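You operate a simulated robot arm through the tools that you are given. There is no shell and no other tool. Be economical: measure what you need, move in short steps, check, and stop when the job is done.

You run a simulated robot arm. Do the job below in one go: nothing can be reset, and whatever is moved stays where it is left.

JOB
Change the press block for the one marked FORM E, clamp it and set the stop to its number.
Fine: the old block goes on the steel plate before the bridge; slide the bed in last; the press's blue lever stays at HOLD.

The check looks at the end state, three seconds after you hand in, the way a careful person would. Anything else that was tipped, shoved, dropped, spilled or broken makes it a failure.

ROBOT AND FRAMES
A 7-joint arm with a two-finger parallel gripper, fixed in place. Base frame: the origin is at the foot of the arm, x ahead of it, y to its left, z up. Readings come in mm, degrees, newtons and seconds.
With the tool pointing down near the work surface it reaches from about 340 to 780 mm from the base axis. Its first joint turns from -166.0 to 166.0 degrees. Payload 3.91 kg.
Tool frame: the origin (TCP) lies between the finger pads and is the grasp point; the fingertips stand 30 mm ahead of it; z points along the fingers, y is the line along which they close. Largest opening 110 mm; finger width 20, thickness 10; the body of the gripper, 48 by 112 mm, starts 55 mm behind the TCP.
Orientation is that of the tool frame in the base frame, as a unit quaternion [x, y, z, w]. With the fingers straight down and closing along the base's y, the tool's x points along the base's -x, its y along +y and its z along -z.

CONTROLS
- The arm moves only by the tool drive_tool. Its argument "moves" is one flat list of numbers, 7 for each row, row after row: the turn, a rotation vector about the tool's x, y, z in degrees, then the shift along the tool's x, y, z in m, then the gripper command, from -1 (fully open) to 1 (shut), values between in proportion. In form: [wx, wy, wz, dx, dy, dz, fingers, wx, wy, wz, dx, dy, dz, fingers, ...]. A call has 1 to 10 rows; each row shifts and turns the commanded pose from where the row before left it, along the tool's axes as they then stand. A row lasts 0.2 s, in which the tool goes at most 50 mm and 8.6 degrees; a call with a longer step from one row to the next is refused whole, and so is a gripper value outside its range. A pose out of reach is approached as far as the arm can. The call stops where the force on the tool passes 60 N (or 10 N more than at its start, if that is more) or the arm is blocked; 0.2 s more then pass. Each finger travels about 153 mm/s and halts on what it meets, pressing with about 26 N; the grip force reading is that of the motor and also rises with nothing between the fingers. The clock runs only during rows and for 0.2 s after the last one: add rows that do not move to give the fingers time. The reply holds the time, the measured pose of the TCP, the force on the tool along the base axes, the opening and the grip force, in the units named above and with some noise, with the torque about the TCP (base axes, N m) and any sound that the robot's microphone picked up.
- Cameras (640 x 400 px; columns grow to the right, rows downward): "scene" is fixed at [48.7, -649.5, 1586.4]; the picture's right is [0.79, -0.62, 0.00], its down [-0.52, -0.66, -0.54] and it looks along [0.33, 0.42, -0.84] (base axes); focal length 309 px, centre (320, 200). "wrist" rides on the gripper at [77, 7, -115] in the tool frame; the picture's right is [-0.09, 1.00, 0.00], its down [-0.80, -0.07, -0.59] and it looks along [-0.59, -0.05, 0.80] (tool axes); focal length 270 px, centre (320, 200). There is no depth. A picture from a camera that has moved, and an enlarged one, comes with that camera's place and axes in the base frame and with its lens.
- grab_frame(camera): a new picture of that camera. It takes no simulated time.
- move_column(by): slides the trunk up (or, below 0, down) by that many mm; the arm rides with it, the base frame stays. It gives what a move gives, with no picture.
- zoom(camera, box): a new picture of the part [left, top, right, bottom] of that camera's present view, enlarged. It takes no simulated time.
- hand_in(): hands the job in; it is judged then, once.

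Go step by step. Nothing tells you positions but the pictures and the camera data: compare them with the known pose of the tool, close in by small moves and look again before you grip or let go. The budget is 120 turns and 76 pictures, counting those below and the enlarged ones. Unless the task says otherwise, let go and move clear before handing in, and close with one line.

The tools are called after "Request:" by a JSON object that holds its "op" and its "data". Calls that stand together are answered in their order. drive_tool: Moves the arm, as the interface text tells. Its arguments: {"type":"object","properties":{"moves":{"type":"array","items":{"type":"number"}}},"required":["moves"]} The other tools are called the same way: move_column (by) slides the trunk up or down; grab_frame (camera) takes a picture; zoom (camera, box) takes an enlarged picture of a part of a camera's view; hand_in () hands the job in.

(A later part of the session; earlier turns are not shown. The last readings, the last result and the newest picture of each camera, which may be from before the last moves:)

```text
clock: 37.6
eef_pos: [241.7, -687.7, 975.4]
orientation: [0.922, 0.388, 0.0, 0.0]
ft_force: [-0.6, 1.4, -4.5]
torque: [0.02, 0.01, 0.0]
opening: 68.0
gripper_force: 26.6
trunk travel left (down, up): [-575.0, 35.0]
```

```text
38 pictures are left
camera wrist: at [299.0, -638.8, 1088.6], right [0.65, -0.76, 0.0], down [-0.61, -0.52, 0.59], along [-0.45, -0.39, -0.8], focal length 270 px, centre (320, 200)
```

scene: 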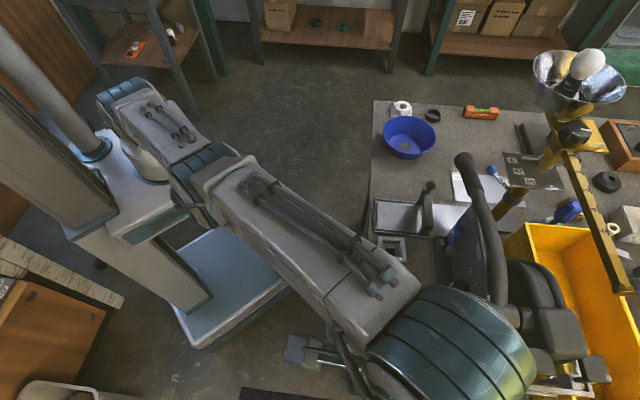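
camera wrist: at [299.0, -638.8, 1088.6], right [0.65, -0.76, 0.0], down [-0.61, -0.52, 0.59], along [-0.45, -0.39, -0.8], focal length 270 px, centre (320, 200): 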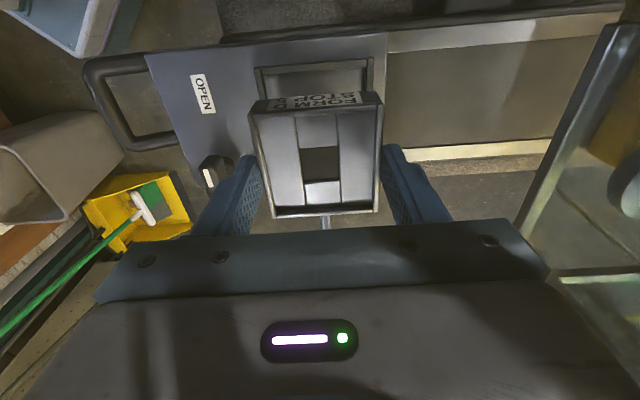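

D is lifted. I'll carry it along the bench toward the plate, then stop short and look.

Request:
{"op": "drive_tool", "data": {"moves": [0, 0, 0, 0.02, 0, -0.01, 1, 0, 0, 0, 0.034, 0, -0.005, 1, 0, 0, 0, 0.034, 0, 0, 1, 0, 0, 0, 0.034, 0, 0, 1, 0, 0, 0, 0.034, 0, 0, 1, 0, 0, 0, 0.034, 0, 0, 1, 0, 0, 0, 0.034, 0, 0, 1, 0, 0, 0, 0.034, 0, 0, 1, 0, 0, 0, 0.034, 0, 0, 1, 0, 0, 0, 0.02, 0, 0, 1]}}

Request:
{"op": "grab_frame", "data": {"camera": "wrist"}}

Request:
{"op": "zoom", "data": {"camera": "scene", "box": [350, 160, 510, 260]}}

```text
clock: 39.8
eef_pos: [458.7, -464.1, 989.7]
orientation: [0.922, 0.387, 0.0, -0.001]
ft_force: [0.1, -0.8, -4.8]
torque: [0.0, -0.02, -0.01]
opening: 67.8
gripper_force: 26.0
trunk travel left (down, up): [-575.0, 35.0]
```

```text
37 pictures are left
camera wrist: at [516.9, -414.8, 1101.9], right [0.65, -0.76, 0.0], down [-0.61, -0.52, 0.59], along [-0.45, -0.39, -0.8], focal length 270 px, centre (320, 200)
```

wrist: 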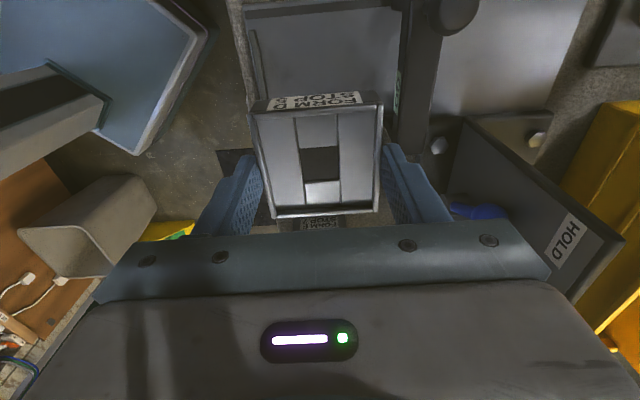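

```text
4.00 times, centred on (430, 210) of scene
camera zoom: at [48.7, -649.5, 1586.4], right [0.79, -0.62, 0.0], down [-0.52, -0.66, -0.54], along [0.33, 0.42, -0.84], focal length 1237 px, centre (-120, 160)
```

zoom: 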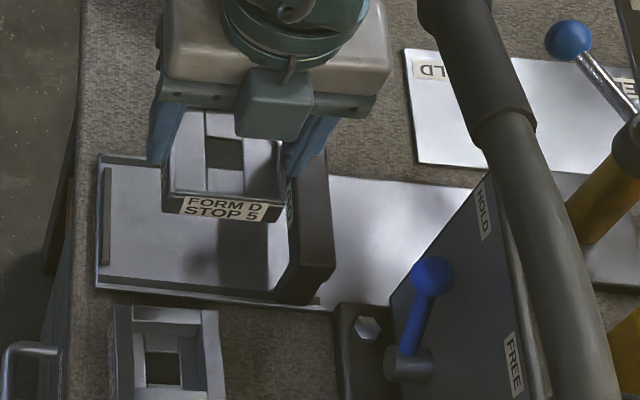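

D is over the -v part of the plate. I'll move it to the bay centre (u≈650, v≈10) and come down to z≈918, then check.

Request:
{"op": "drive_tool", "data": {"moves": [0, 0, 0, 0.0125, -0.001, 0.005, 1, 0, 0, 0, 0.0125, -0.001, 0.015, 1, 0, 0, 0, 0, 0, 0.02, 1, 0, 0, 0, 0, 0, 0.02, 1, 0, 0, 0, 0, 0, 0.012, 1, 0, 0, 0, 0, 0, 0, 1]}}

Request:
{"op": "zoom", "data": {"camera": "scene", "box": [360, 170, 460, 250]}}

Request:
{"op": "grab_frame", "data": {"camera": "wrist"}}

```text
clock: 41.2
eef_pos: [476.9, -444.7, 916.5]
orientation: [0.922, 0.387, 0.0, 0.001]
ft_force: [-0.4, 0.3, -5.1]
torque: [-0.04, -0.01, -0.02]
opening: 68.1
gripper_force: 26.5
trunk travel left (down, up): [-575.0, 35.0]
```

```text
5.00 times, centred on (410, 210) of scene
camera zoom: at [48.7, -649.5, 1586.4], right [0.79, -0.62, 0.0], down [-0.52, -0.66, -0.54], along [0.33, 0.42, -0.84], focal length 1547 px, centre (-130, 150)
```

zoom: 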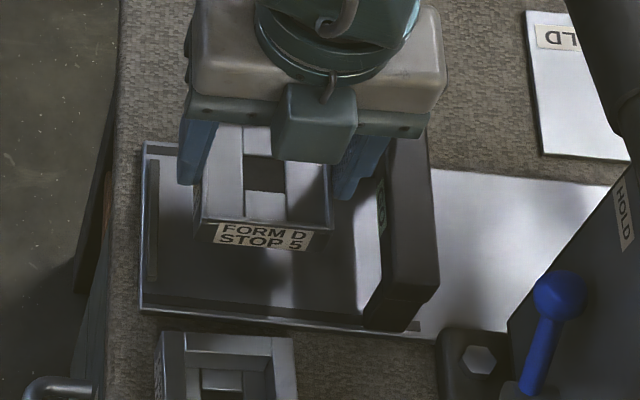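

```text
34 pictures are left
camera wrist: at [535.2, -395.1, 1029.1], right [0.65, -0.76, 0.0], down [-0.61, -0.52, 0.59], along [-0.45, -0.39, -0.8], focal length 270 px, centre (320, 200)
```

wrist: 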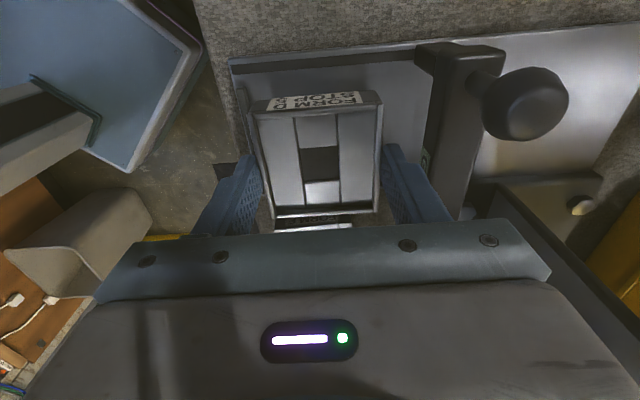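

It's well centred in the bay. I'll descend slowly and watch the force.

Request:
{"op": "drive_tool", "data": {"moves": [0, 0, 0, 0, 0, 0.005, 1, 0, 0, 0, 0, 0, 0.005, 1, 0, 0, 0, 0, 0, 0.003, 1, 0, 0, 0, 0, 0, 0.002, 1, 0, 0, 0, 0, 0, 0, 1]}}

Request:
{"op": "zoom", "data": {"camera": "scene", "box": [375, 180, 435, 240]}}

```text
clock: 42.4
eef_pos: [473.9, -446.5, 901.8]
orientation: [0.922, 0.387, 0.0, 0.0]
ft_force: [-0.5, 0.0, -5.1]
torque: [-0.01, 0.01, 0.02]
opening: 67.7
gripper_force: 26.3
trunk travel left (down, up): [-575.0, 35.0]
```

```text
6.67 times, centred on (405, 210) of scene
camera zoom: at [48.7, -649.5, 1586.4], right [0.79, -0.62, 0.0], down [-0.52, -0.66, -0.54], along [0.33, 0.42, -0.84], focal length 2062 px, centre (-247, 133)
```

zoom: 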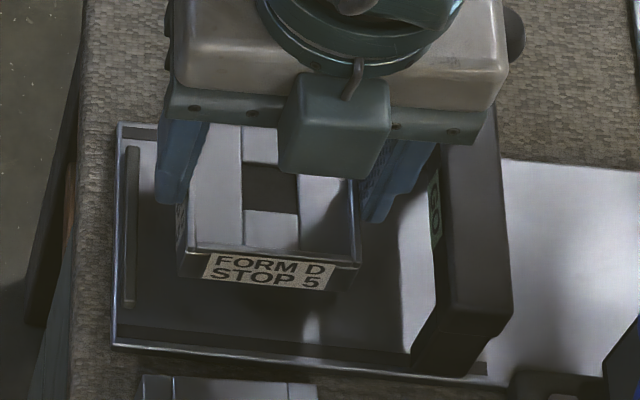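

Request:
{"op": "drive_tool", "data": {"moves": [0, 0, 0, 0, 0, 0.005, 1, 0, 0, 0, 0, 0, 0.004, 1, 0, 0, 0, 0, 0, 0.002, 1, 0, 0, 0, 0, 0, 0.002, 1, 0, 0, 0, 0, 0, 0, 1]}}

```text
clock: 43.6
eef_pos: [474.0, -445.8, 889.6]
orientation: [0.922, 0.387, 0.0, 0.0]
ft_force: [0.4, -0.3, -4.4]
torque: [-0.01, -0.01, -0.01]
opening: 67.7
gripper_force: 26.0
trunk travel left (down, up): [-575.0, 35.0]
```

Request:
{"op": "drive_tool", "data": {"moves": [0, 0, 0, 0, 0, 0.0015, 1, 0, 0, 0, 0, 0, 0.0015, 1, 0, 0, 0, 0, 0, 0, 1]}}

Request:
{"op": "drive_tool", "data": {"moves": [0, 0, 0, 0, 0, 0.0015, 1, 0, 0, 0, 0, 0, 0.0015, 1, 0, 0, 0, 0, 0, 0, 1]}}

Request:
{"op": "drive_tool", "data": {"moves": [0, 0, 0, 0, 0, 0.001, 1, 0, 0, 0, 0, 0, 0.001, 1, 0, 0, 0, 0, 0, 0, 1]}}

```text
clock: 44.4
eef_pos: [475.0, -445.2, 886.2]
orientation: [0.922, 0.388, 0.0, 0.0]
ft_force: [-0.1, -0.8, -4.3]
torque: [-0.03, 0.01, -0.02]
opening: 67.8
gripper_force: 26.3
trunk travel left (down, up): [-575.0, 35.0]
```

```text
clock: 45.2
eef_pos: [475.0, -444.4, 884.9]
orientation: [0.922, 0.388, 0.0, 0.0]
ft_force: [-0.2, -0.2, -5.2]
torque: [0.0, 0.01, 0.0]
opening: 68.1
gripper_force: 25.8
trunk travel left (down, up): [-575.0, 35.0]
```

```text
clock: 46.0
eef_pos: [476.0, -444.6, 881.3]
orientation: [0.922, 0.388, -0.001, 0.0]
ft_force: [0.3, 0.4, -5.1]
torque: [-0.01, 0.02, 0.01]
opening: 68.1
gripper_force: 25.9
trunk travel left (down, up): [-575.0, 35.0]
```

Still hanging. I'll carry on in small steps and check from the scene view.

Request:
{"op": "drive_tool", "data": {"moves": [0, 0, 0, 0, 0, 0.0015, 1, 0, 0, 0, 0, 0, 0.0015, 1, 0, 0, 0, 0, 0, 0, 1]}}

Request:
{"op": "zoom", "data": {"camera": "scene", "box": [375, 180, 435, 240]}}

```text
clock: 46.8
eef_pos: [476.3, -445.8, 880.0]
orientation: [0.922, 0.388, 0.0, 0.001]
ft_force: [2.3, -0.4, 7.0]
torque: [0.31, 0.12, -0.11]
opening: 67.7
gripper_force: 26.0
trunk travel left (down, up): [-575.0, 35.0]
```

```text
6.67 times, centred on (405, 210) of scene
camera zoom: at [48.7, -649.5, 1586.4], right [0.79, -0.62, 0.0], down [-0.52, -0.66, -0.54], along [0.33, 0.42, -0.84], focal length 2062 px, centre (-247, 133)
```

zoom: 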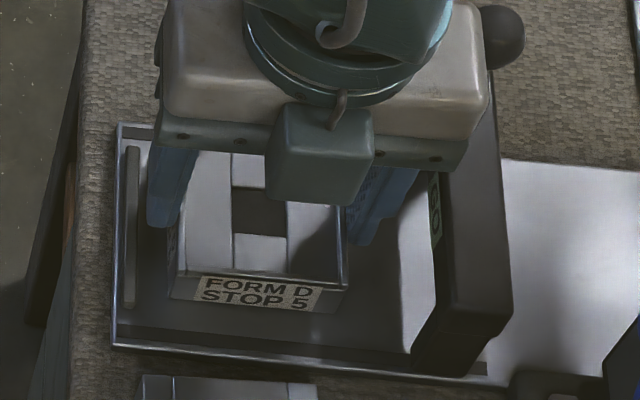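

The block touches the plate. I'll open just enough, lift clear and look.

Request:
{"op": "drive_tool", "data": {"moves": [0, 0, 0, 0, 0, 0, -0.4, 0, 0, 0, 0, 0, 0, -0.4, 0, 0, 0, 0, 0, -0.02, -0.4, 0, 0, 0, 0, 0, -0.03, -0.4, 0, 0, 0, 0, 0, -0.03, -0.4, 0, 0, 0, -0.02, 0, -0.02, -0.4, 0, 0, 0, -0.03, 0, 0, -0.4, 0, 0, 0, -0.04, 0, 0, -1, 0, 0, 0, -0.04, 0, 0, -1, 0, 0, 0, -0.04, 0, 0, -1]}}

Request:
{"op": "zoom", "data": {"camera": "scene", "box": [365, 170, 445, 240]}}

Request:
{"op": "grab_frame", "data": {"camera": "wrist"}}

```text
clock: 49.0
eef_pos: [354.7, -566.9, 979.4]
orientation: [0.922, 0.386, 0.0, 0.0]
ft_force: [0.0, 0.0, -0.5]
torque: [0.03, -0.02, -0.01]
opening: 110.1
gripper_force: 0.0
trunk travel left (down, up): [-575.0, 35.0]
```

```text
5.71 times, centred on (405, 205) of scene
camera zoom: at [48.7, -649.5, 1586.4], right [0.79, -0.62, 0.0], down [-0.52, -0.66, -0.54], along [0.33, 0.42, -0.84], focal length 1768 px, centre (-166, 171)
```

zoom: 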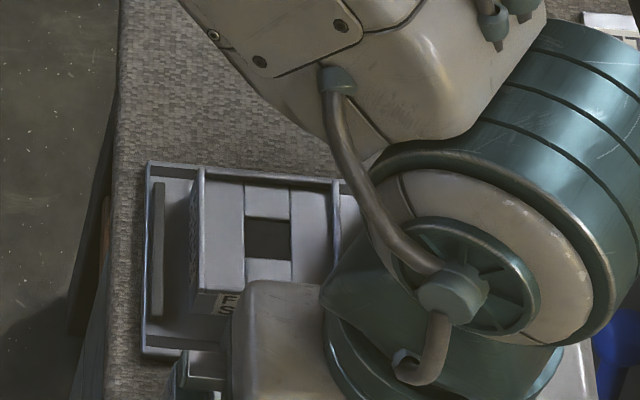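

```text
30 pictures are left
camera wrist: at [412.7, -517.9, 1091.5], right [0.65, -0.76, 0.0], down [-0.61, -0.52, 0.59], along [-0.45, -0.39, -0.8], focal length 270 px, centre (320, 200)
```

wrist: 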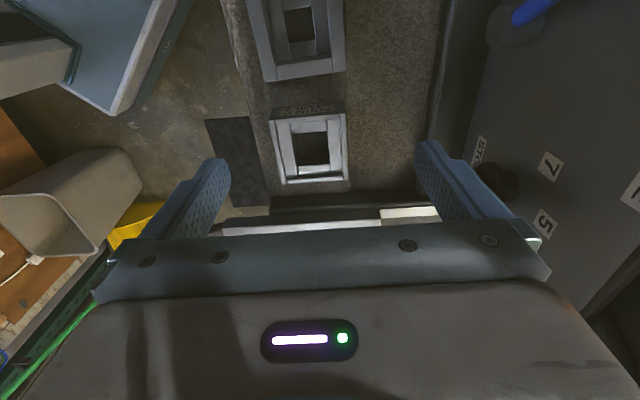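

D sits in the bay. Next is E, at about u 639, v -196; I'll move over it and look.

Request:
{"op": "drive_tool", "data": {"moves": [0, 0, 0, -0.012, -0.003, 0.02, -1, 0, 0, 0, -0.012, -0.003, 0.02, -1, 0, 0, 0, -0.011, -0.0035, 0.02, -0.6, 0, 0, 0, 0, 0, 0.015, -0.6, 0, 0, 0, 0, 0, 0, -0.6]}}

Request:
{"op": "zoom", "data": {"camera": "wrist", "box": [200, 60, 440, 225]}}

```text
clock: 50.2
eef_pos: [327.0, -584.0, 904.0]
orientation: [0.922, 0.387, 0.0, 0.001]
ft_force: [0.3, -0.2, 0.0]
torque: [-0.01, 0.0, -0.01]
opening: 88.2
gripper_force: 0.1
trunk travel left (down, up): [-575.0, 35.0]
```

```text
2.42 times, centred on (320, 142) of wrist
camera zoom: at [383.6, -534.7, 1017.3], right [0.65, -0.76, 0.0], down [-0.61, -0.52, 0.59], along [-0.45, -0.39, -0.8], focal length 655 px, centre (320, 339)
```

zoom: 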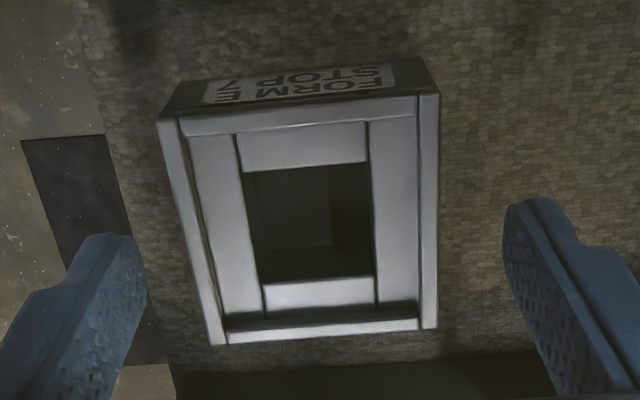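

E is well aligned, with a ~1.5° twist. I'll trim, go down to the same grip height as D and close.

Request:
{"op": "drive_tool", "data": {"moves": [0, 0, -1.5, -0.002, 0, 0.01, -0.6, 0, 0, 0, 0, 0, 0.01, -0.6, 0, 0, 0, 0, 0, 0.006, -0.6, 0, 0, 0, 0, 0, 0, 1, 0, 0, 0, 0, 0, 0, 1, 0, 0, 0, 0, 0, 0, 1]}}

Request:
{"op": "zoom", "data": {"camera": "wrist", "box": [200, 60, 440, 225]}}

```text
clock: 51.6
eef_pos: [322.0, -586.3, 877.2]
orientation: [0.917, 0.399, 0.0, 0.0]
ft_force: [-3.2, 0.7, -0.4]
torque: [0.12, 0.21, -0.02]
opening: 68.3
gripper_force: 25.8
trunk travel left (down, up): [-575.0, 35.0]
```

```text
2.42 times, centred on (320, 142) of wrist
camera zoom: at [379.4, -535.4, 990.3], right [0.67, -0.74, 0.0], down [-0.6, -0.54, 0.59], along [-0.44, -0.4, -0.8], focal length 655 px, centre (320, 339)
```

zoom: 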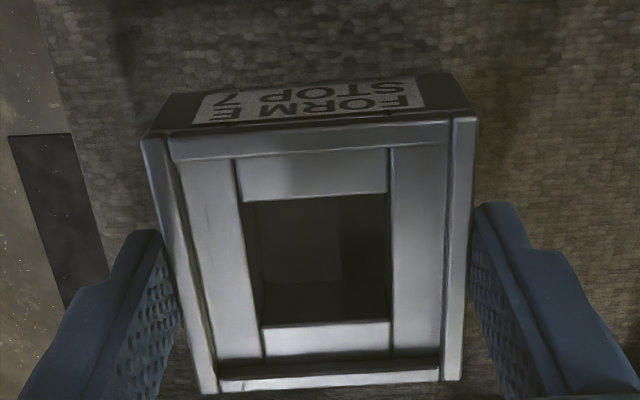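

E is gripped. I'll lift it, straighten it, and carry it over the bed pocket.

Request:
{"op": "drive_tool", "data": {"moves": [0, 0, 0, 0, 0, -0.015, 1, 0, 0, 0, 0, 0, -0.03, 1, 0, 0, 0, 0, 0, -0.03, 1, 0, 0, 1.4, 0, 0, -0.02, 1, 0, 0, 0, -0.032, 0.003, 0, 1, 0, 0, 0, -0.032, 0.003, 0, 1, 0, 0, 0, -0.032, 0.003, 0, 1, 0, 0, 0, -0.032, 0.0033, 0, 1, 0, 0, 0, 0, 0, 0, 1]}}

Request:
{"op": "grab_frame", "data": {"camera": "wrist"}}

```text
clock: 53.6
eef_pos: [244.0, -686.7, 973.8]
orientation: [0.922, 0.388, 0.0, 0.0]
ft_force: [-0.8, -0.5, -5.8]
torque: [-0.02, 0.0, 0.04]
opening: 68.0
gripper_force: 25.6
trunk travel left (down, up): [-575.0, 35.0]
```

```text
27 pictures are left
camera wrist: at [301.9, -636.9, 1087.3], right [0.65, -0.76, 0.0], down [-0.61, -0.52, 0.59], along [-0.45, -0.39, -0.8], focal length 270 px, centre (320, 200)
```

wrist: 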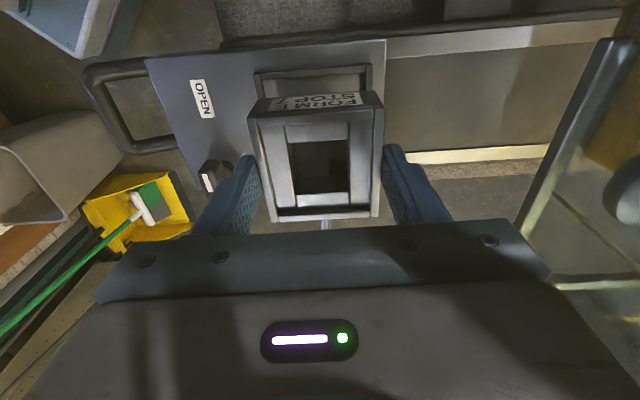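

I'll trim by 1.5 mm and come down to just above the frame to check.

Request:
{"op": "drive_tool", "data": {"moves": [0, 0, 0, -0.0014, -0.0015, 0.012, 1, 0, 0, 0, 0, 0, 0.012, 1, 0, 0, 0, 0, 0, 0.008, 1, 0, 0, 0, 0, 0, 0, 1]}}

Request:
{"op": "zoom", "data": {"camera": "wrist", "box": [200, 60, 440, 225]}}

```text
clock: 54.6
eef_pos: [240.9, -686.8, 940.0]
orientation: [0.922, 0.388, 0.0, 0.0]
ft_force: [-0.8, 0.0, -5.6]
torque: [0.0, -0.02, 0.01]
opening: 68.0
gripper_force: 25.9
trunk travel left (down, up): [-575.0, 35.0]
```

```text
2.42 times, centred on (320, 142) of wrist
camera zoom: at [298.6, -636.9, 1053.1], right [0.65, -0.76, 0.0], down [-0.61, -0.52, 0.59], along [-0.45, -0.39, -0.8], focal length 655 px, centre (320, 339)
```

zoom: 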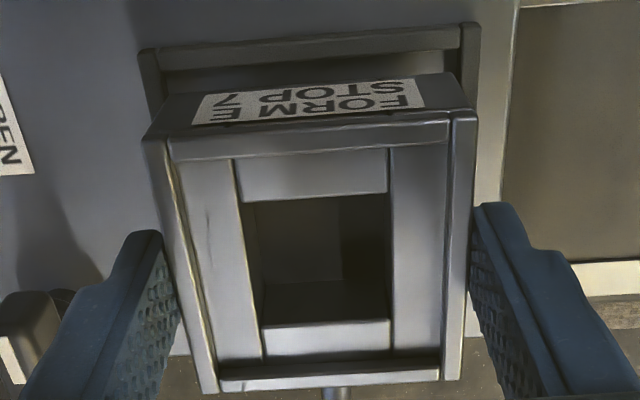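

It's aligned with the frame. I'll lower in small steps.

Request:
{"op": "drive_tool", "data": {"moves": [0, 0, 0, 0, 0, 0.003, 1, 0, 0, 0, 0, 0, 0.003, 1, 0, 0, 0, 0, 0, 0.003, 1, 0, 0, 0, 0, 0, 0, 1]}}

Request:
{"op": "drive_tool", "data": {"moves": [0, 0, 0, 0, 0, 0.003, 1, 0, 0, 0, 0, 0, 0.003, 1, 0, 0, 0, 0, 0, 0, 1]}}

```text
clock: 55.6
eef_pos: [240.0, -686.2, 931.8]
orientation: [0.921, 0.389, 0.0, -0.001]
ft_force: [0.1, -1.3, -5.2]
torque: [0.0, 0.01, -0.03]
opening: 68.1
gripper_force: 25.6
trunk travel left (down, up): [-575.0, 35.0]
```

```text
clock: 56.4
eef_pos: [240.3, -686.7, 926.5]
orientation: [0.922, 0.388, 0.0, 0.002]
ft_force: [-0.1, -1.2, 5.9]
torque: [0.38, 0.02, -0.01]
opening: 67.9
gripper_force: 26.3
trunk travel left (down, up): [-575.0, 35.0]
```

There's contact at 926.5, about 6 mm above the expected seat. I'll look.

Request:
{"op": "zoom", "data": {"camera": "wrist", "box": [200, 60, 440, 225]}}

Request:
{"op": "zoom", "data": {"camera": "scene", "box": [370, 310, 440, 380]}}

```text
2.42 times, centred on (320, 142) of wrist
camera zoom: at [299.0, -636.3, 1040.3], right [0.65, -0.76, 0.0], down [-0.61, -0.52, 0.6], along [-0.45, -0.39, -0.8], focal length 655 px, centre (320, 339)
```

zoom: 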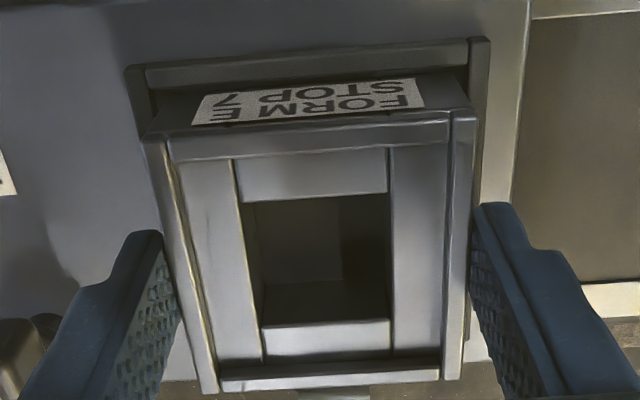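

```text
5.71 times, centred on (405, 345) of scene
camera zoom: at [48.7, -649.5, 1586.4], right [0.79, -0.62, 0.0], down [-0.52, -0.66, -0.54], along [0.33, 0.42, -0.84], focal length 1768 px, centre (-166, -629)
```

zoom: 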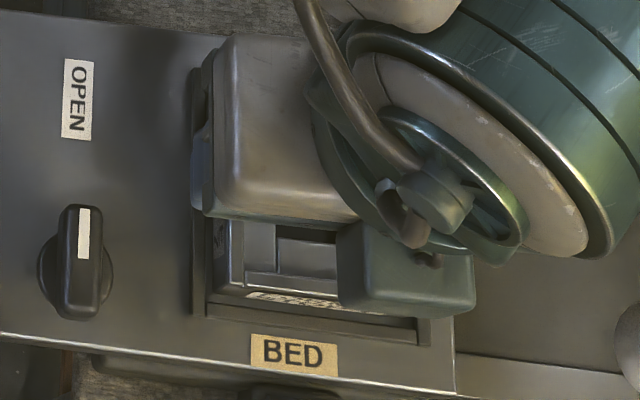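

The torque points to contact at the -u/+v corner. I'll rise 2 mm, shift 1.5 mm -v and 1 mm +u, and try again.

Request:
{"op": "drive_tool", "data": {"moves": [0, 0, 0, 0, 0, -0.003, 1, 0, 0, 0, -0.0015, 0.001, 0, 1, 0, 0, 0, 0, 0, 0.002, 1, 0, 0, 0, 0, 0, 0.002, 1, 0, 0, 0, 0, 0, 0, 1]}}

```text
clock: 57.6
eef_pos: [241.5, -688.2, 926.7]
orientation: [0.922, 0.388, -0.001, 0.001]
ft_force: [0.2, 0.9, 11.0]
torque: [0.46, 0.2, -0.23]
opening: 67.9
gripper_force: 25.9
trunk travel left (down, up): [-575.0, 35.0]
```

The same small offset torque appeared when D touched the flat plate, so E is likely seated on the bed face. I'll release, lift and check.

Request:
{"op": "drive_tool", "data": {"moves": [0, 0, 0, 0, 0, 0, -0.5, 0, 0, 0, 0, 0, 0, -0.5, 0, 0, 0, 0, 0, -0.02, -0.55, 0, 0, 0, 0, 0, -0.03, -0.55, 0, 0, 0, 0, 0, -0.008, -0.55, 0, 0, 0, 0, 0, 0, -1]}}

Request:
{"op": "zoom", "data": {"camera": "wrist", "box": [220, 40, 420, 225]}}

```text
clock: 59.0
eef_pos: [238.9, -687.9, 984.2]
orientation: [0.921, 0.388, 0.0, 0.001]
ft_force: [0.2, -0.2, -0.1]
torque: [0.01, -0.03, -0.02]
opening: 110.1
gripper_force: 0.0
trunk travel left (down, up): [-575.0, 35.0]
```

```text
2.16 times, centred on (320, 132) of wrist
camera zoom: at [297.9, -638.8, 1097.3], right [0.65, -0.76, 0.0], down [-0.61, -0.52, 0.59], along [-0.45, -0.39, -0.8], focal length 584 px, centre (320, 346)
```

zoom: 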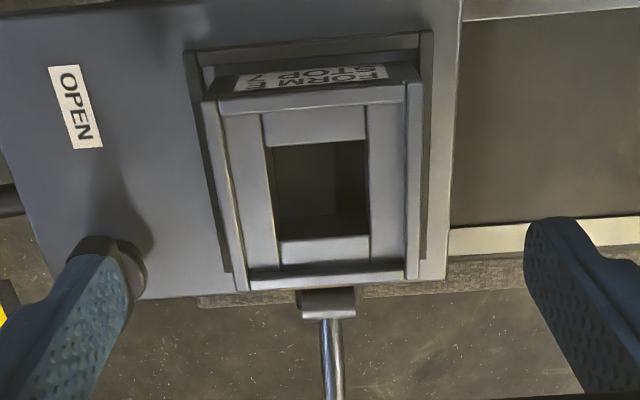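

E looks about 7 mm higher than D did, so I need to know if it's truly seated. I'll move the arm aside and inspect from the scene camera.

Request:
{"op": "drive_tool", "data": {"moves": [0, 0, 0, 0.04, -0.02, -0.005, -1, 0, 0, 0, 0.045, -0.02, 0, -1, 0, 0, 0, 0.045, -0.02, 0, -1, 0, 0, 0, 0.045, -0.02, 0, -1, 0, 0, 0, 0.04, -0.02, 0, -1]}}

Request:
{"op": "zoom", "data": {"camera": "scene", "box": [375, 310, 435, 370]}}

```text
clock: 60.2
eef_pos: [322.0, -460.3, 985.7]
orientation: [0.921, 0.388, -0.001, -0.001]
ft_force: [0.3, -0.7, 0.4]
torque: [0.0, 0.01, 0.0]
opening: 110.1
gripper_force: 0.1
trunk travel left (down, up): [-575.0, 35.0]
```

```text
6.67 times, centred on (405, 340) of scene
camera zoom: at [48.7, -649.5, 1586.4], right [0.79, -0.62, 0.0], down [-0.52, -0.66, -0.54], along [0.33, 0.42, -0.84], focal length 2062 px, centre (-247, -733)
```

zoom: 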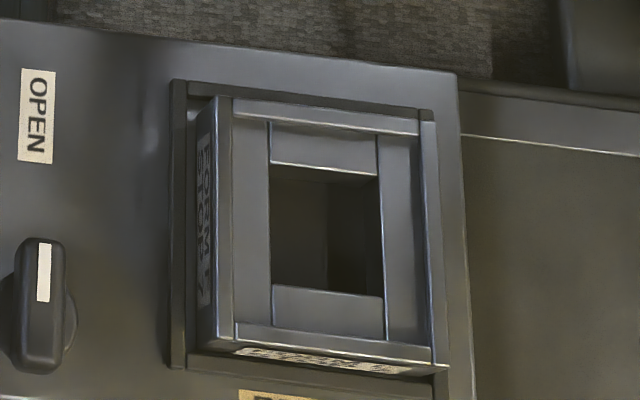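

If the plate is about 7 mm thick, E is simply taller than D and already seated. I'll check the plate's thickness and the block heights.

Request:
{"op": "zoom", "data": {"camera": "scene", "box": [372, 195, 432, 240]}}

Request:
{"op": "grab_frame", "data": {"camera": "wrist"}}

```text
8.89 times, centred on (402, 218) of scene
camera zoom: at [48.7, -649.5, 1586.4], right [0.79, -0.62, 0.0], down [-0.52, -0.66, -0.54], along [0.33, 0.42, -0.84], focal length 2750 px, centre (-409, 44)
```

zoom: 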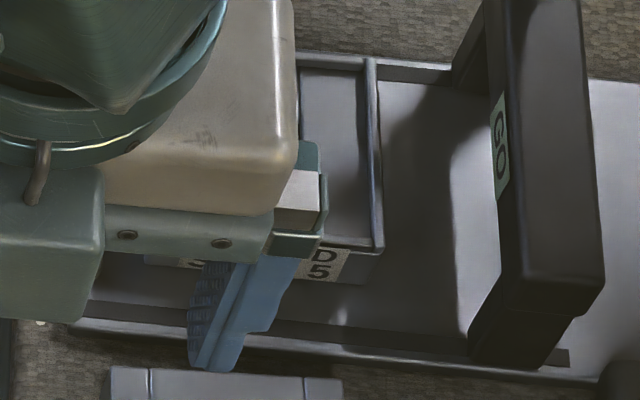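

```text
20 pictures are left
camera wrist: at [380.2, -411.4, 1099.4], right [0.65, -0.76, 0.0], down [-0.61, -0.52, 0.6], along [-0.45, -0.39, -0.8], focal length 270 px, centre (320, 200)
```

wrist: 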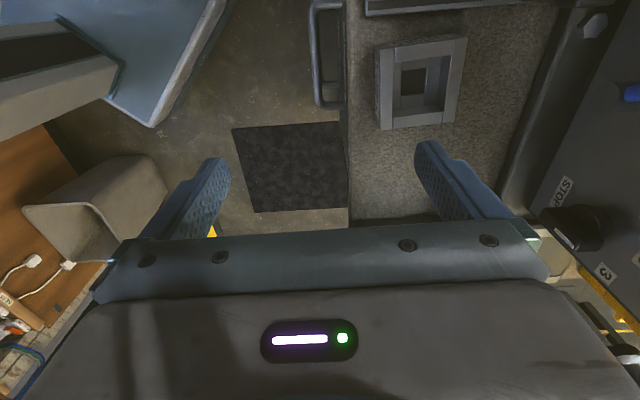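

E's bottom is at about 879, below the frame top (at least 885), so it's inside the frame. I'll press lightly on its top with the fingertips to make sure it's fully down.

Request:
{"op": "drive_tool", "data": {"moves": [0, 0, 0, -0.044, 0.02, 0, -1, 0, 0, 0, -0.044, 0.02, 0, 0.05, 0, 0, 0, -0.044, 0.02, 0, 0.05, 0, 0, 0, -0.044, 0.02, 0, 0.05, 0, 0, 0, -0.044, 0.02, 0.0, 0.05, 0, 0, 0, 0, 0, 0.02, 0.05, 0, 0, 0, 0, 0, 0.015, 0.05, 0, 0, 0, 0, 0, 0, 0.05]}}

Request:
{"op": "drive_tool", "data": {"moves": [0, 0, 0, 0, 0, 0.005, 0.05, 0, 0, 0, 0, 0, 0.003, 0.05, 0, 0, 0, 0, 0, 0.002, 0.05, 0, 0, 0, 0, 0, 0, 0.05]}}

```text
clock: 62.0
eef_pos: [234.6, -688.7, 951.6]
orientation: [0.921, 0.389, 0.0, 0.0]
ft_force: [0.1, -1.0, 0.3]
torque: [0.03, 0.0, 0.0]
opening: 52.1
gripper_force: 0.0
trunk travel left (down, up): [-575.0, 35.0]
```

```text
clock: 63.0
eef_pos: [236.3, -689.3, 942.9]
orientation: [0.922, 0.388, 0.0, 0.001]
ft_force: [0.6, -1.0, 5.9]
torque: [0.13, 0.12, 0.04]
opening: 51.8
gripper_force: 0.1
trunk travel left (down, up): [-575.0, 35.0]
```

Request:
{"op": "drive_tool", "data": {"moves": [0, 0, 0, 0, 0, 0.002, 0.05, 0, 0, 0, 0, 0, 0.002, 0.05, 0, 0, 0, 0, 0, 0, 0.05]}}

Request:
{"op": "zoom", "data": {"camera": "wrist", "box": [200, 60, 440, 225]}}

```text
clock: 63.8
eef_pos: [237.2, -689.3, 943.7]
orientation: [0.921, 0.389, 0.0, 0.004]
ft_force: [-0.2, -0.9, 33.4]
torque: [0.72, 0.6, -0.01]
opening: 51.3
gripper_force: 0.1
trunk travel left (down, up): [-575.0, 35.0]
```

```text
2.42 times, centred on (320, 142) of wrist
camera zoom: at [294.5, -639.2, 1056.0], right [0.65, -0.76, 0.01], down [-0.61, -0.52, 0.6], along [-0.45, -0.39, -0.8], focal length 655 px, centre (320, 339)
```

zoom: 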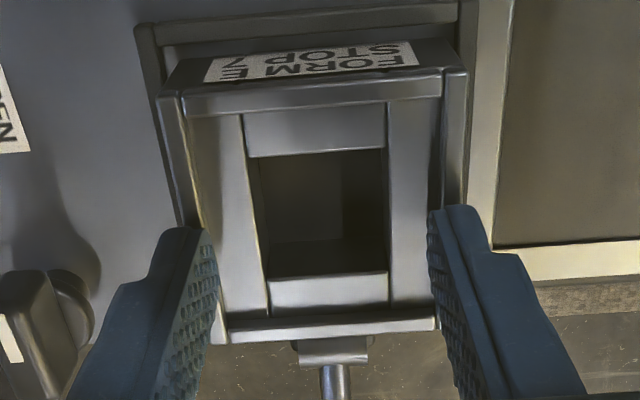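

E is rigid, flat and centred exactly where D was, so it's seated. Now I'll go back to the clamp knob.

Request:
{"op": "drive_tool", "data": {"moves": [0, 0, 0, 0, 0, -0.02, 0.05, 0, 0, 0, 0, 0, -0.03, 0.2, 0, 0, 0, -0.009, -0.029, 0, 0.2, 0, 0, 0, -0.009, -0.029, 0, 0.2, 0, 0, 0, -0.01, -0.0295, 0, 0.2, 0, 0, 0, 0, 0, 0.02, 0.2, 0, 0, 0, 0, 0, 0, 0.2]}}

Request:
{"op": "zoom", "data": {"camera": "wrist", "box": [220, 90, 420, 215]}}

```text
clock: 65.4
eef_pos: [154.0, -648.6, 968.6]
orientation: [0.921, 0.389, -0.001, 0.0]
ft_force: [-0.1, 0.1, -1.6]
torque: [0.01, 0.02, 0.02]
opening: 44.1
gripper_force: 0.1
trunk travel left (down, up): [-575.0, 35.0]
```

```text
3.20 times, centred on (320, 152) of wrist
camera zoom: at [212.1, -599.6, 1082.0], right [0.65, -0.76, 0.0], down [-0.61, -0.52, 0.59], along [-0.45, -0.39, -0.8], focal length 865 px, centre (320, 352)
```

zoom: 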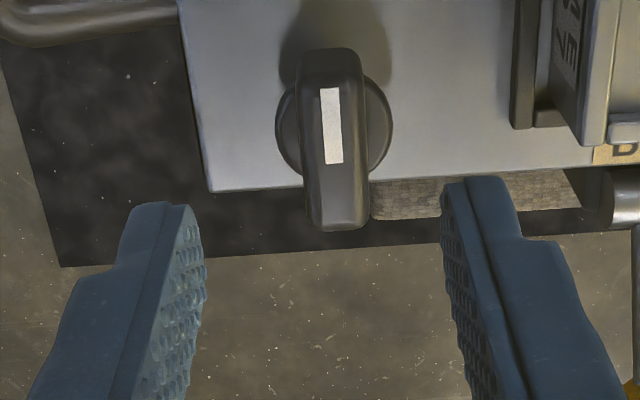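

Request:
{"op": "drive_tool", "data": {"moves": [0, 0, 0, 0.003, 0.0023, 0.015, 0.2, 0, 0, 0, 0, 0, 0.015, 0.2, 0, 0, 0, 0, 0, 0.005, 0.2, 0, 0, 0, 0, 0, 0, 1, 0, 0, 0, 0, 0, 0, 1, 0, 0, 0, 0, 0, 0, 1]}}

```text
clock: 66.8
eef_pos: [157.8, -650.3, 934.3]
orientation: [0.921, 0.388, 0.0, 0.0]
ft_force: [0.8, -0.5, -0.7]
torque: [0.03, -0.13, -0.02]
opening: 14.0
gripper_force: 45.2
trunk travel left (down, up): [-575.0, 35.0]
```

The bar is gripped. I'll turn it back counter-clockwise toward CLOSED.

Request:
{"op": "drive_tool", "data": {"moves": [0, 0, -8.2, 0, 0, 0, 1, 0, 0, -8.2, 0, 0, 0, 1, 0, 0, -8.2, 0, 0, 0, 1, 0, 0, -8.2, 0, 0, 0, 1, 0, 0, -8.2, 0, 0, 0, 1]}}

Request:
{"op": "drive_tool", "data": {"moves": [0, 0, -8.2, 0, 0, 0, 1, 0, 0, -8.2, 0, 0, 0, 1, 0, 0, -8.2, 0, 0, 0, 1, 0, 0, -8.2, 0, 0, 0, 1, 0, 0, -8.2, 0, 0, 0, 1, 0, 0, -8.2, 0, 0, 0, 1, 0, 0, 0, 0, 0, 0, 1]}}

```text
clock: 68.0
eef_pos: [157.2, -648.9, 934.1]
orientation: [0.727, 0.687, 0.0, 0.0]
ft_force: [-3.5, 2.4, 2.1]
torque: [0.22, 0.08, 0.01]
opening: 13.6
gripper_force: 44.7
trunk travel left (down, up): [-575.0, 35.0]
```

```text
clock: 69.6
eef_pos: [156.6, -650.7, 933.7]
orientation: [0.375, 0.927, 0.0, 0.0]
ft_force: [-13.7, -5.2, 0.9]
torque: [0.08, 0.47, -0.7]
opening: 13.9
gripper_force: 44.8
trunk travel left (down, up): [-575.0, 35.0]
```

The knob is back at the CLOSED heading. I'll release, lift and check.

Request:
{"op": "drive_tool", "data": {"moves": [0, 0, 0, 0, 0, 0, 0.3, 0, 0, 0, 0, 0, 0, 0.3, 0, 0, 0, 0, 0, -0.03, 0.3, 0, 0, 0, 0, 0, -0.03, 0.3, 0, 0, 0, 0.02, 0.01, -0.03, 0.3, 0, 0, 0, 0.02, 0.01, -0.01, 0.3]}}

Request:
{"op": "zoom", "data": {"camera": "wrist", "box": [220, 40, 460, 225]}}

```text
clock: 71.0
eef_pos: [144.1, -605.2, 1033.0]
orientation: [0.375, 0.927, 0.0, 0.0]
ft_force: [-0.1, -0.2, -0.2]
torque: [0.02, -0.02, -0.02]
opening: 38.6
gripper_force: 0.1
trunk travel left (down, up): [-575.0, 35.0]
```

```text
2.16 times, centred on (340, 132) of wrist
camera zoom: at [92.3, -549.5, 1146.8], right [0.76, 0.65, 0.0], down [0.53, -0.61, 0.6], along [0.39, -0.45, -0.8], focal length 584 px, centre (277, 346)
```

zoom: 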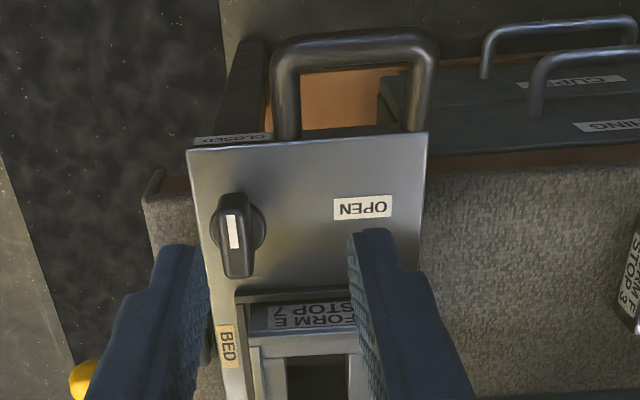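

The clamp is CLOSED with E held. Next is the stop dial: its axis is at about v -202, z ~930, with its face at u ~741. I'll pitch the tool forward, keeping a slight downward tilt so the camera clears the bench.

Request:
{"op": "drive_tool", "data": {"moves": [0, -8, 0, 0, 0, -0.005, 0.2, 0, -8, 0, 0, 0, 0, 0.2, 0, -8, 0, 0, 0, 0, 0.2, 0, -8, 0, 0, 0, 0, 0.2, 0, -8, 0, 0, 0, 0, 0.2, 0, -8, 0, 0, 0, 0, 0.2, 0, -8, 0, 0, 0, 0, 0.2, 0, -8, 0, 0, 0, 0, 0.2, 0, -8, 0, 0, 0, 0, 0.2, 0, 0, 0, 0, 0, 0, 0.2]}}

Request:
{"op": "grab_frame", "data": {"camera": "wrist"}}

```text
clock: 73.4
eef_pos: [172.1, -602.7, 1038.2]
orientation: [0.28, 0.762, -0.213, 0.544]
ft_force: [0.1, 0.1, 0.0]
torque: [-0.02, -0.03, 0.01]
opening: 43.9
gripper_force: 0.0
trunk travel left (down, up): [-575.0, 35.0]
stopped in row 10: the arm was blocked; the commanded pose is now the measured one
```

```text
16 pictures are left
camera wrist: at [76.5, -511.2, 1000.9], right [0.68, 0.73, 0.06], down [-0.27, 0.17, 0.95], along [0.68, -0.66, 0.31], focal length 270 px, centre (320, 200)
```

wrist: 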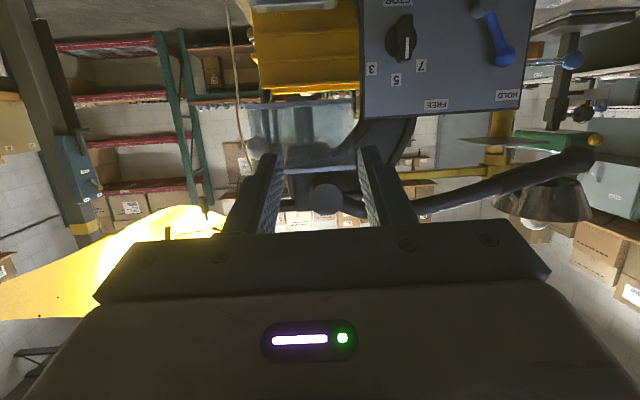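

I have a clear view of the dial now. I'll zoom in for its geometry.

Request:
{"op": "zoom", "data": {"camera": "wrist", "box": [350, 0, 450, 100]}}

```text
4.00 times, centred on (400, 50) of wrist
camera zoom: at [76.5, -511.2, 1000.9], right [0.68, 0.73, 0.06], down [-0.27, 0.17, 0.95], along [0.68, -0.66, 0.31], focal length 1081 px, centre (0, 800)
```

zoom: 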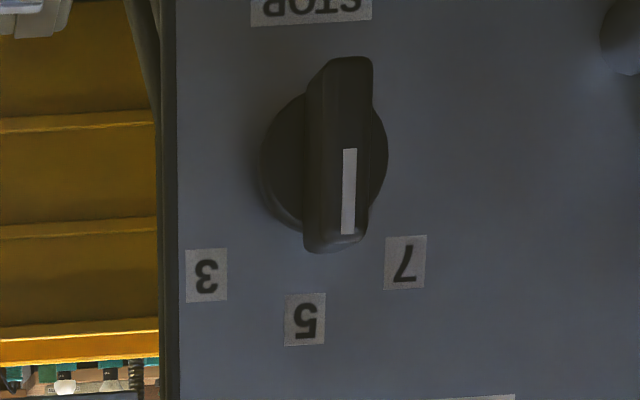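

The dial axis is at about v -208, z 929, and 7 lies about 50° from 5 on the +v side. I'll stage in front of it.

Request:
{"op": "drive_tool", "data": {"moves": [0, 0, 0, 0, 0.035, 0, 0.2, 0, 0, 0, 0, 0.035, 0, 0.2, 0, 0, 0, 0, 0.0355, 0, 0.2, 0, 0, 0, 0.0133, 0, 0.0406, 0.2, 0, 0, 0, 0.0133, 0, 0.0406, 0.2, 0, 0, 0, 0.0133, 0, 0.0406, 0.2, 0, 0, 0, 0.0133, 0, 0.0406, 0.2, 0, 0, 0, 0, 0, 0, 0.2]}}

Request:
{"op": "zoom", "data": {"camera": "wrist", "box": [200, 60, 440, 225]}}

```text
clock: 75.2
eef_pos: [338.1, -617.6, 937.8]
orientation: [0.283, 0.759, -0.215, 0.546]
ft_force: [-0.8, 0.6, 0.3]
torque: [-0.05, -0.03, -0.01]
opening: 43.9
gripper_force: 0.0
trunk travel left (down, up): [-575.0, 35.0]
```

```text
2.42 times, centred on (320, 142) of wrist
camera zoom: at [242.2, -525.7, 899.5], right [0.68, 0.73, 0.07], down [-0.27, 0.17, 0.95], along [0.68, -0.67, 0.31], focal length 655 px, centre (320, 339)
```

zoom: 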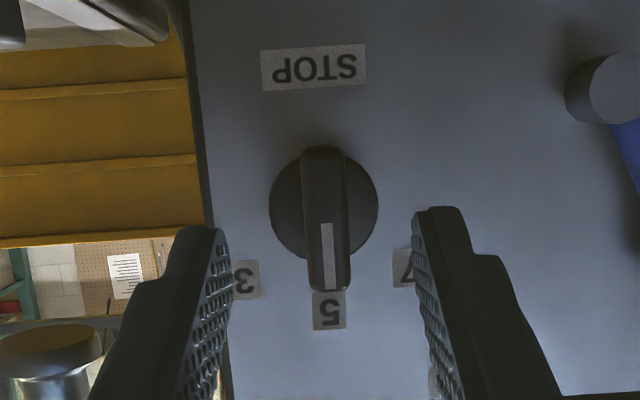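

Everything lines up. I'll advance so the fingertips straddle the bar, then check.

Request:
{"op": "drive_tool", "data": {"moves": [0, 0, 0, -0.0038, 0.0004, 0.0153, 0.3, 0, 0, 0, -0.0038, 0.0004, 0.0153, 0.3, 0, 0, 0, -0.0038, 0.0004, 0.0153, 0.3, 0, 0, 0, 0, 0, 0, 0.3]}}

Request:
{"op": "zoom", "data": {"camera": "wrist", "box": [220, 60, 420, 200]}}

```text
clock: 76.2
eef_pos: [374.0, -647.9, 935.0]
orientation: [0.284, 0.76, -0.215, 0.544]
ft_force: [0.4, -0.6, 1.0]
torque: [-0.02, -0.02, 0.01]
opening: 38.4
gripper_force: 0.1
trunk travel left (down, up): [-575.0, 35.0]
```

```text
2.86 times, centred on (320, 130) of wrist
camera zoom: at [278.9, -556.3, 896.9], right [0.68, 0.73, 0.07], down [-0.27, 0.17, 0.95], along [0.68, -0.67, 0.31], focal length 772 px, centre (320, 400)
```

zoom: 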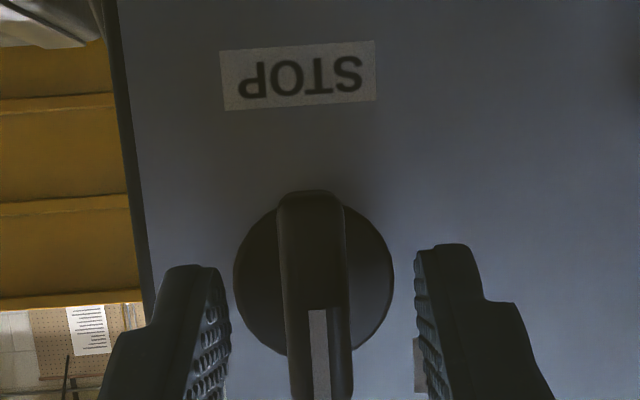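

Request:
{"op": "drive_tool", "data": {"moves": [0, 0, 0, 0, -0.001, 0, 1, 0, 0, 0, 0, 0, 0, 1, 0, 0, 0, 0, 0, 0, 1]}}

```text
clock: 77.0
eef_pos: [374.5, -648.5, 935.2]
orientation: [0.284, 0.759, -0.215, 0.545]
ft_force: [-1.2, 1.3, 0.1]
torque: [0.01, 0.04, -0.31]
opening: 14.0
gripper_force: 44.7
trunk travel left (down, up): [-575.0, 35.0]
```

The bar is gripped. I'll rotate about the dial axis toward 7, a few rows first.

Request:
{"op": "drive_tool", "data": {"moves": [2.23, 0, -6.77, 0, 0.001, 0, 1, 2.23, 0, -6.77, 0, 0.001, 0, 1, 2.23, 0, -6.77, 0, 0.001, 0, 1]}}

```text
clock: 77.8
eef_pos: [375.7, -647.2, 934.5]
orientation: [0.177, 0.783, -0.353, 0.48]
ft_force: [-8.9, 0.0, 4.5]
torque: [0.64, 0.73, -1.03]
opening: 13.6
gripper_force: 44.4
trunk travel left (down, up): [-575.0, 35.0]
```

Request:
{"op": "drive_tool", "data": {"moves": [2.23, 0, -6.77, 0, 0.001, 0, 1, 2.23, 0, -6.77, 0, 0.001, 0, 1, 2.23, 0, -6.77, 0, 0.001, 0, 1, 2.23, 0, -6.77, 0, 0.001, 0, 1, 0, 0, 0, 0, 0, 0, 1]}}

Request:
{"op": "zoom", "data": {"camera": "wrist", "box": [200, 50, 440, 220]}}

```text
clock: 79.0
eef_pos: [377.1, -644.3, 932.2]
orientation: [0.026, 0.773, -0.515, 0.37]
ft_force: [-10.3, -16.5, 7.4]
torque: [-0.09, 0.08, -1.1]
opening: 13.8
gripper_force: 44.9
trunk travel left (down, up): [-575.0, 35.0]
```

```text
2.35 times, centred on (320, 135) of wrist
camera zoom: at [262.0, -575.8, 902.5], right [0.48, 0.5, -0.72], down [0.23, 0.73, 0.65], along [0.85, -0.48, 0.24], focal length 636 px, centre (320, 353)
```

zoom: 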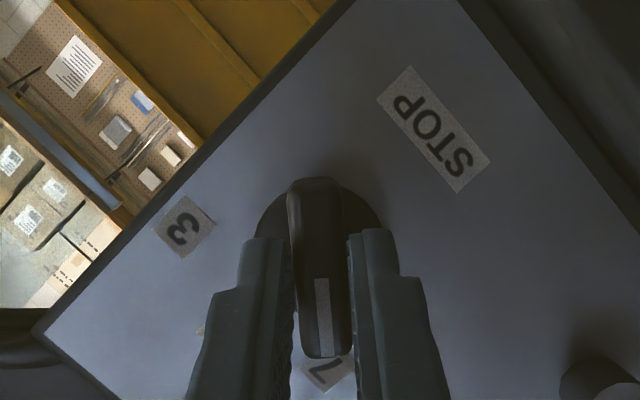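

The pointer is on 7. I'll open, back straight off and verify.

Request:
{"op": "drive_tool", "data": {"moves": [0, 0, 0, 0, 0, 0, 0.3, 0, 0, 0, 0, 0, 0, 0.3, 0, 0, 0, 0.0062, 0, -0.019, 0.3, 0, 0, 0, 0.0094, 0, -0.0284, 0.3, 0, 0, 0, 0.0094, 0, -0.0284, 0.3, -2.23, 0, 6.77, 0, 0, 0, 0.3, -2.23, 0, 6.77, 0, 0, 0, 0.3, -2.23, 0, 6.77, 0, 0, 0, 0.3, -2.23, 0, 6.77, 0, 0, 0, 0.3, -2.23, 0, 6.77, 0, 0, 0, 0.3]}}

Request:
{"op": "zoom", "data": {"camera": "wrist", "box": [200, 50, 440, 220]}}

```text
clock: 81.2
eef_pos: [318.9, -590.9, 932.7]
orientation: [0.214, 0.778, -0.306, 0.504]
ft_force: [-0.4, 0.2, 0.2]
torque: [-0.04, 0.03, 0.01]
opening: 38.5
gripper_force: 0.0
trunk travel left (down, up): [-575.0, 35.0]
```

```text
2.35 times, centred on (320, 135) of wrist
camera zoom: at [217.6, -505.9, 893.2], right [0.67, 0.72, -0.18], down [-0.11, 0.34, 0.93], along [0.73, -0.61, 0.31], focal length 636 px, centre (320, 353)
```

zoom: 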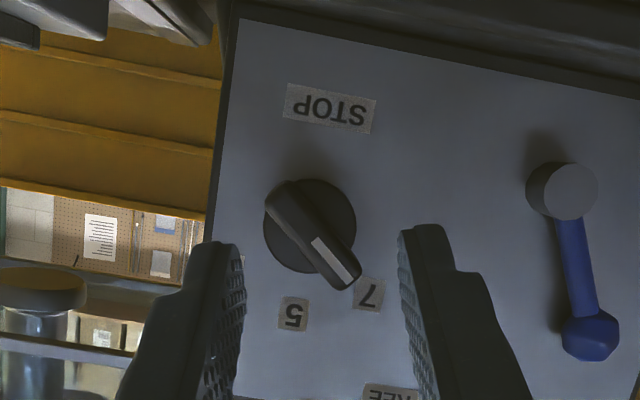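

The stop is set to 7. Last is the bed: I'll back off, bring the tool to near vertical and head for the bed handle.

Request:
{"op": "drive_tool", "data": {"moves": [-2.23, 0, 6.77, 0, 0, 0, 0.3, -2.23, 0, 6.77, 0, 0, 0, 0.3, 0, 0, 0, -0.0025, 0, -0.0403, 1, 0, 0, 0, -0.0025, 0, -0.0403, 1, 0, 0, 0, -0.0025, 0, -0.0403, 1, 0, 0, 0, -0.0025, 0, -0.0403, 1]}}

Request:
{"op": "drive_tool", "data": {"moves": [0, 8.5, 0, 0, 0, 0, 1, 0, 8.5, 0, 0, 0, 0, 1, 0, 8.5, 0, 0, 0, 0, 1, 0, 8.5, 0, 0, 0, 0, 1, 0, 8.5, 0, 0, 0, 0, 1, 0, 8.5, 0, 0, 0, 0, 1, 0, 0, 0, 0, 0, 0, 1]}}

```text
clock: 82.6
eef_pos: [208.2, -486.9, 992.9]
orientation: [0.283, 0.759, -0.215, 0.545]
ft_force: [-0.3, -0.5, 0.4]
torque: [0.01, -0.03, 0.02]
opening: 0.1
gripper_force: 26.0
trunk travel left (down, up): [-575.0, 35.0]
```

```text
clock: 84.2
eef_pos: [208.5, -490.7, 992.4]
orientation: [0.349, 0.92, -0.072, 0.164]
ft_force: [0.1, -0.2, -0.2]
torque: [0.03, -0.01, 0.06]
opening: 0.0
gripper_force: 26.1
trunk travel left (down, up): [-575.0, 35.0]
```

Request:
{"op": "drive_tool", "data": {"moves": [0, 0, 0, 0.0181, -0.0307, 0.0046, 1, 0, 0, 0, 0.0181, -0.0307, 0.0046, 1, 0, 0, 0, 0.0181, -0.0307, 0.0046, 1, 0, 0, 0, 0, 0, 0, 1]}}

Request:
{"op": "grab_frame", "data": {"camera": "wrist"}}

```text
clock: 85.2
eef_pos: [112.1, -529.2, 962.3]
orientation: [0.348, 0.92, -0.072, 0.165]
ft_force: [-0.1, -0.2, 0.0]
torque: [-0.01, -0.02, -0.01]
opening: 0.1
gripper_force: 26.2
trunk travel left (down, up): [-575.0, 35.0]
```

```text
10 pictures are left
camera wrist: at [32.9, -449.5, 1040.8], right [0.72, 0.69, 0.01], down [0.37, -0.4, 0.84], along [0.59, -0.6, -0.54], focal length 270 px, centre (320, 200)
```

wrist: 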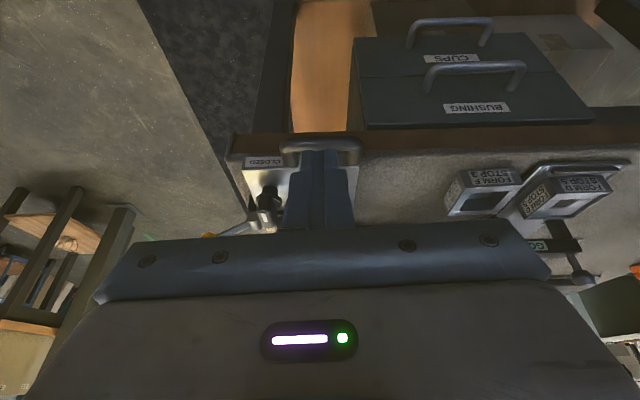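

The handle bar is at about u 495-500, z ~878, v -303. I'll lower the closed fingers in front of it and move in gently to make contact.

Request:
{"op": "drive_tool", "data": {"moves": [0, 0, 0, 0.0093, 0, 0.0247, 1, 0, 0, 0, 0.0093, 0, 0.0247, 1, 0, 0, 0, 0.0093, 0, 0.0247, 1, 0, 0, 0, 0, 0, 0, 1, 0, 0, 0, -0.00936, 0, 0.00352, 1, 0, 0, 0, -0.00936, 0, 0.00352, 1, 0, 0, 0, 0, 0, 0, 1]}}

Request:
{"op": "zoom", "data": {"camera": "wrist", "box": [200, 60, 440, 220]}}

```text
clock: 86.8
eef_pos: [125.9, -544.4, 881.9]
orientation: [0.348, 0.92, -0.072, 0.164]
ft_force: [-0.9, 0.4, 0.3]
torque: [0.03, 0.04, 0.02]
opening: 0.0
gripper_force: 25.8
trunk travel left (down, up): [-575.0, 35.0]
```

```text
2.50 times, centred on (320, 140) of wrist
camera zoom: at [48.4, -464.5, 961.2], right [0.72, 0.69, 0.01], down [0.37, -0.4, 0.84], along [0.59, -0.6, -0.54], focal length 676 px, centre (320, 350)
```

zoom: 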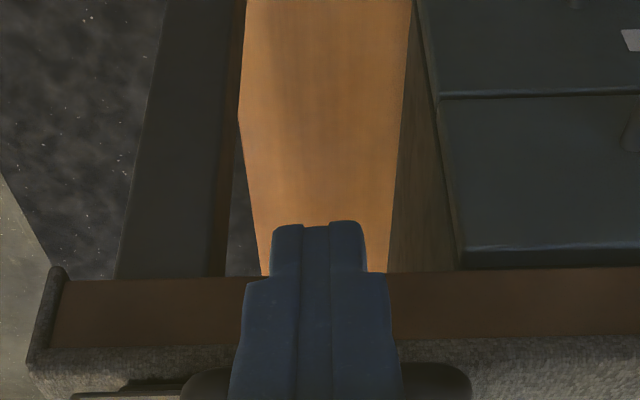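

The fingers are behind the bar, with about 20 mm to go. I'll push forward gently.

Request:
{"op": "drive_tool", "data": {"moves": [0, 0, 0, -0.0094, 0, 0.0035, 1, 0, 0, 0, -0.0094, 0, 0.0035, 1, 0, 0, 0, -0.0094, 0, 0.0035, 1, 0, 0, 0, -0.0047, 0, 0.0018, 1, 0, 0, 0, 0, 0, 0, 1]}}

```text
clock: 88.0
eef_pos: [153.2, -566.1, 883.8]
orientation: [0.349, 0.92, -0.072, 0.164]
ft_force: [-1.2, 0.4, 0.5]
torque: [-0.01, -0.03, -0.03]
opening: 0.0
gripper_force: 26.2
trunk travel left (down, up): [-575.0, 35.0]
```

Request:
{"op": "drive_tool", "data": {"moves": [0, 0, 0, -0.0047, 0, 0.0018, 1, 0, 0, 0, -0.0047, 0, 0.0018, 1, 0, 0, 0, -0.0047, 0, 0.0018, 1, 0, 0, 0, 0, 0, 0, 1]}}

Request:
{"op": "grab_frame", "data": {"camera": "scene"}}

```text
clock: 89.0
eef_pos: [164.5, -577.0, 885.0]
orientation: [0.348, 0.92, -0.072, 0.165]
ft_force: [0.5, 0.6, -0.1]
torque: [-0.01, 0.03, -0.04]
opening: 0.0
gripper_force: 26.4
trunk travel left (down, up): [-575.0, 35.0]
```

```text
8 pictures are left
```

scene: 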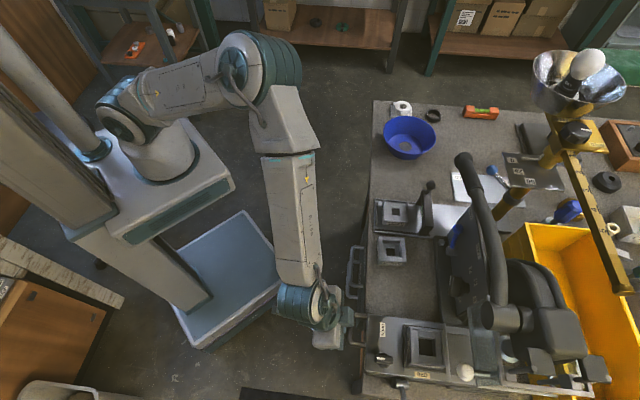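

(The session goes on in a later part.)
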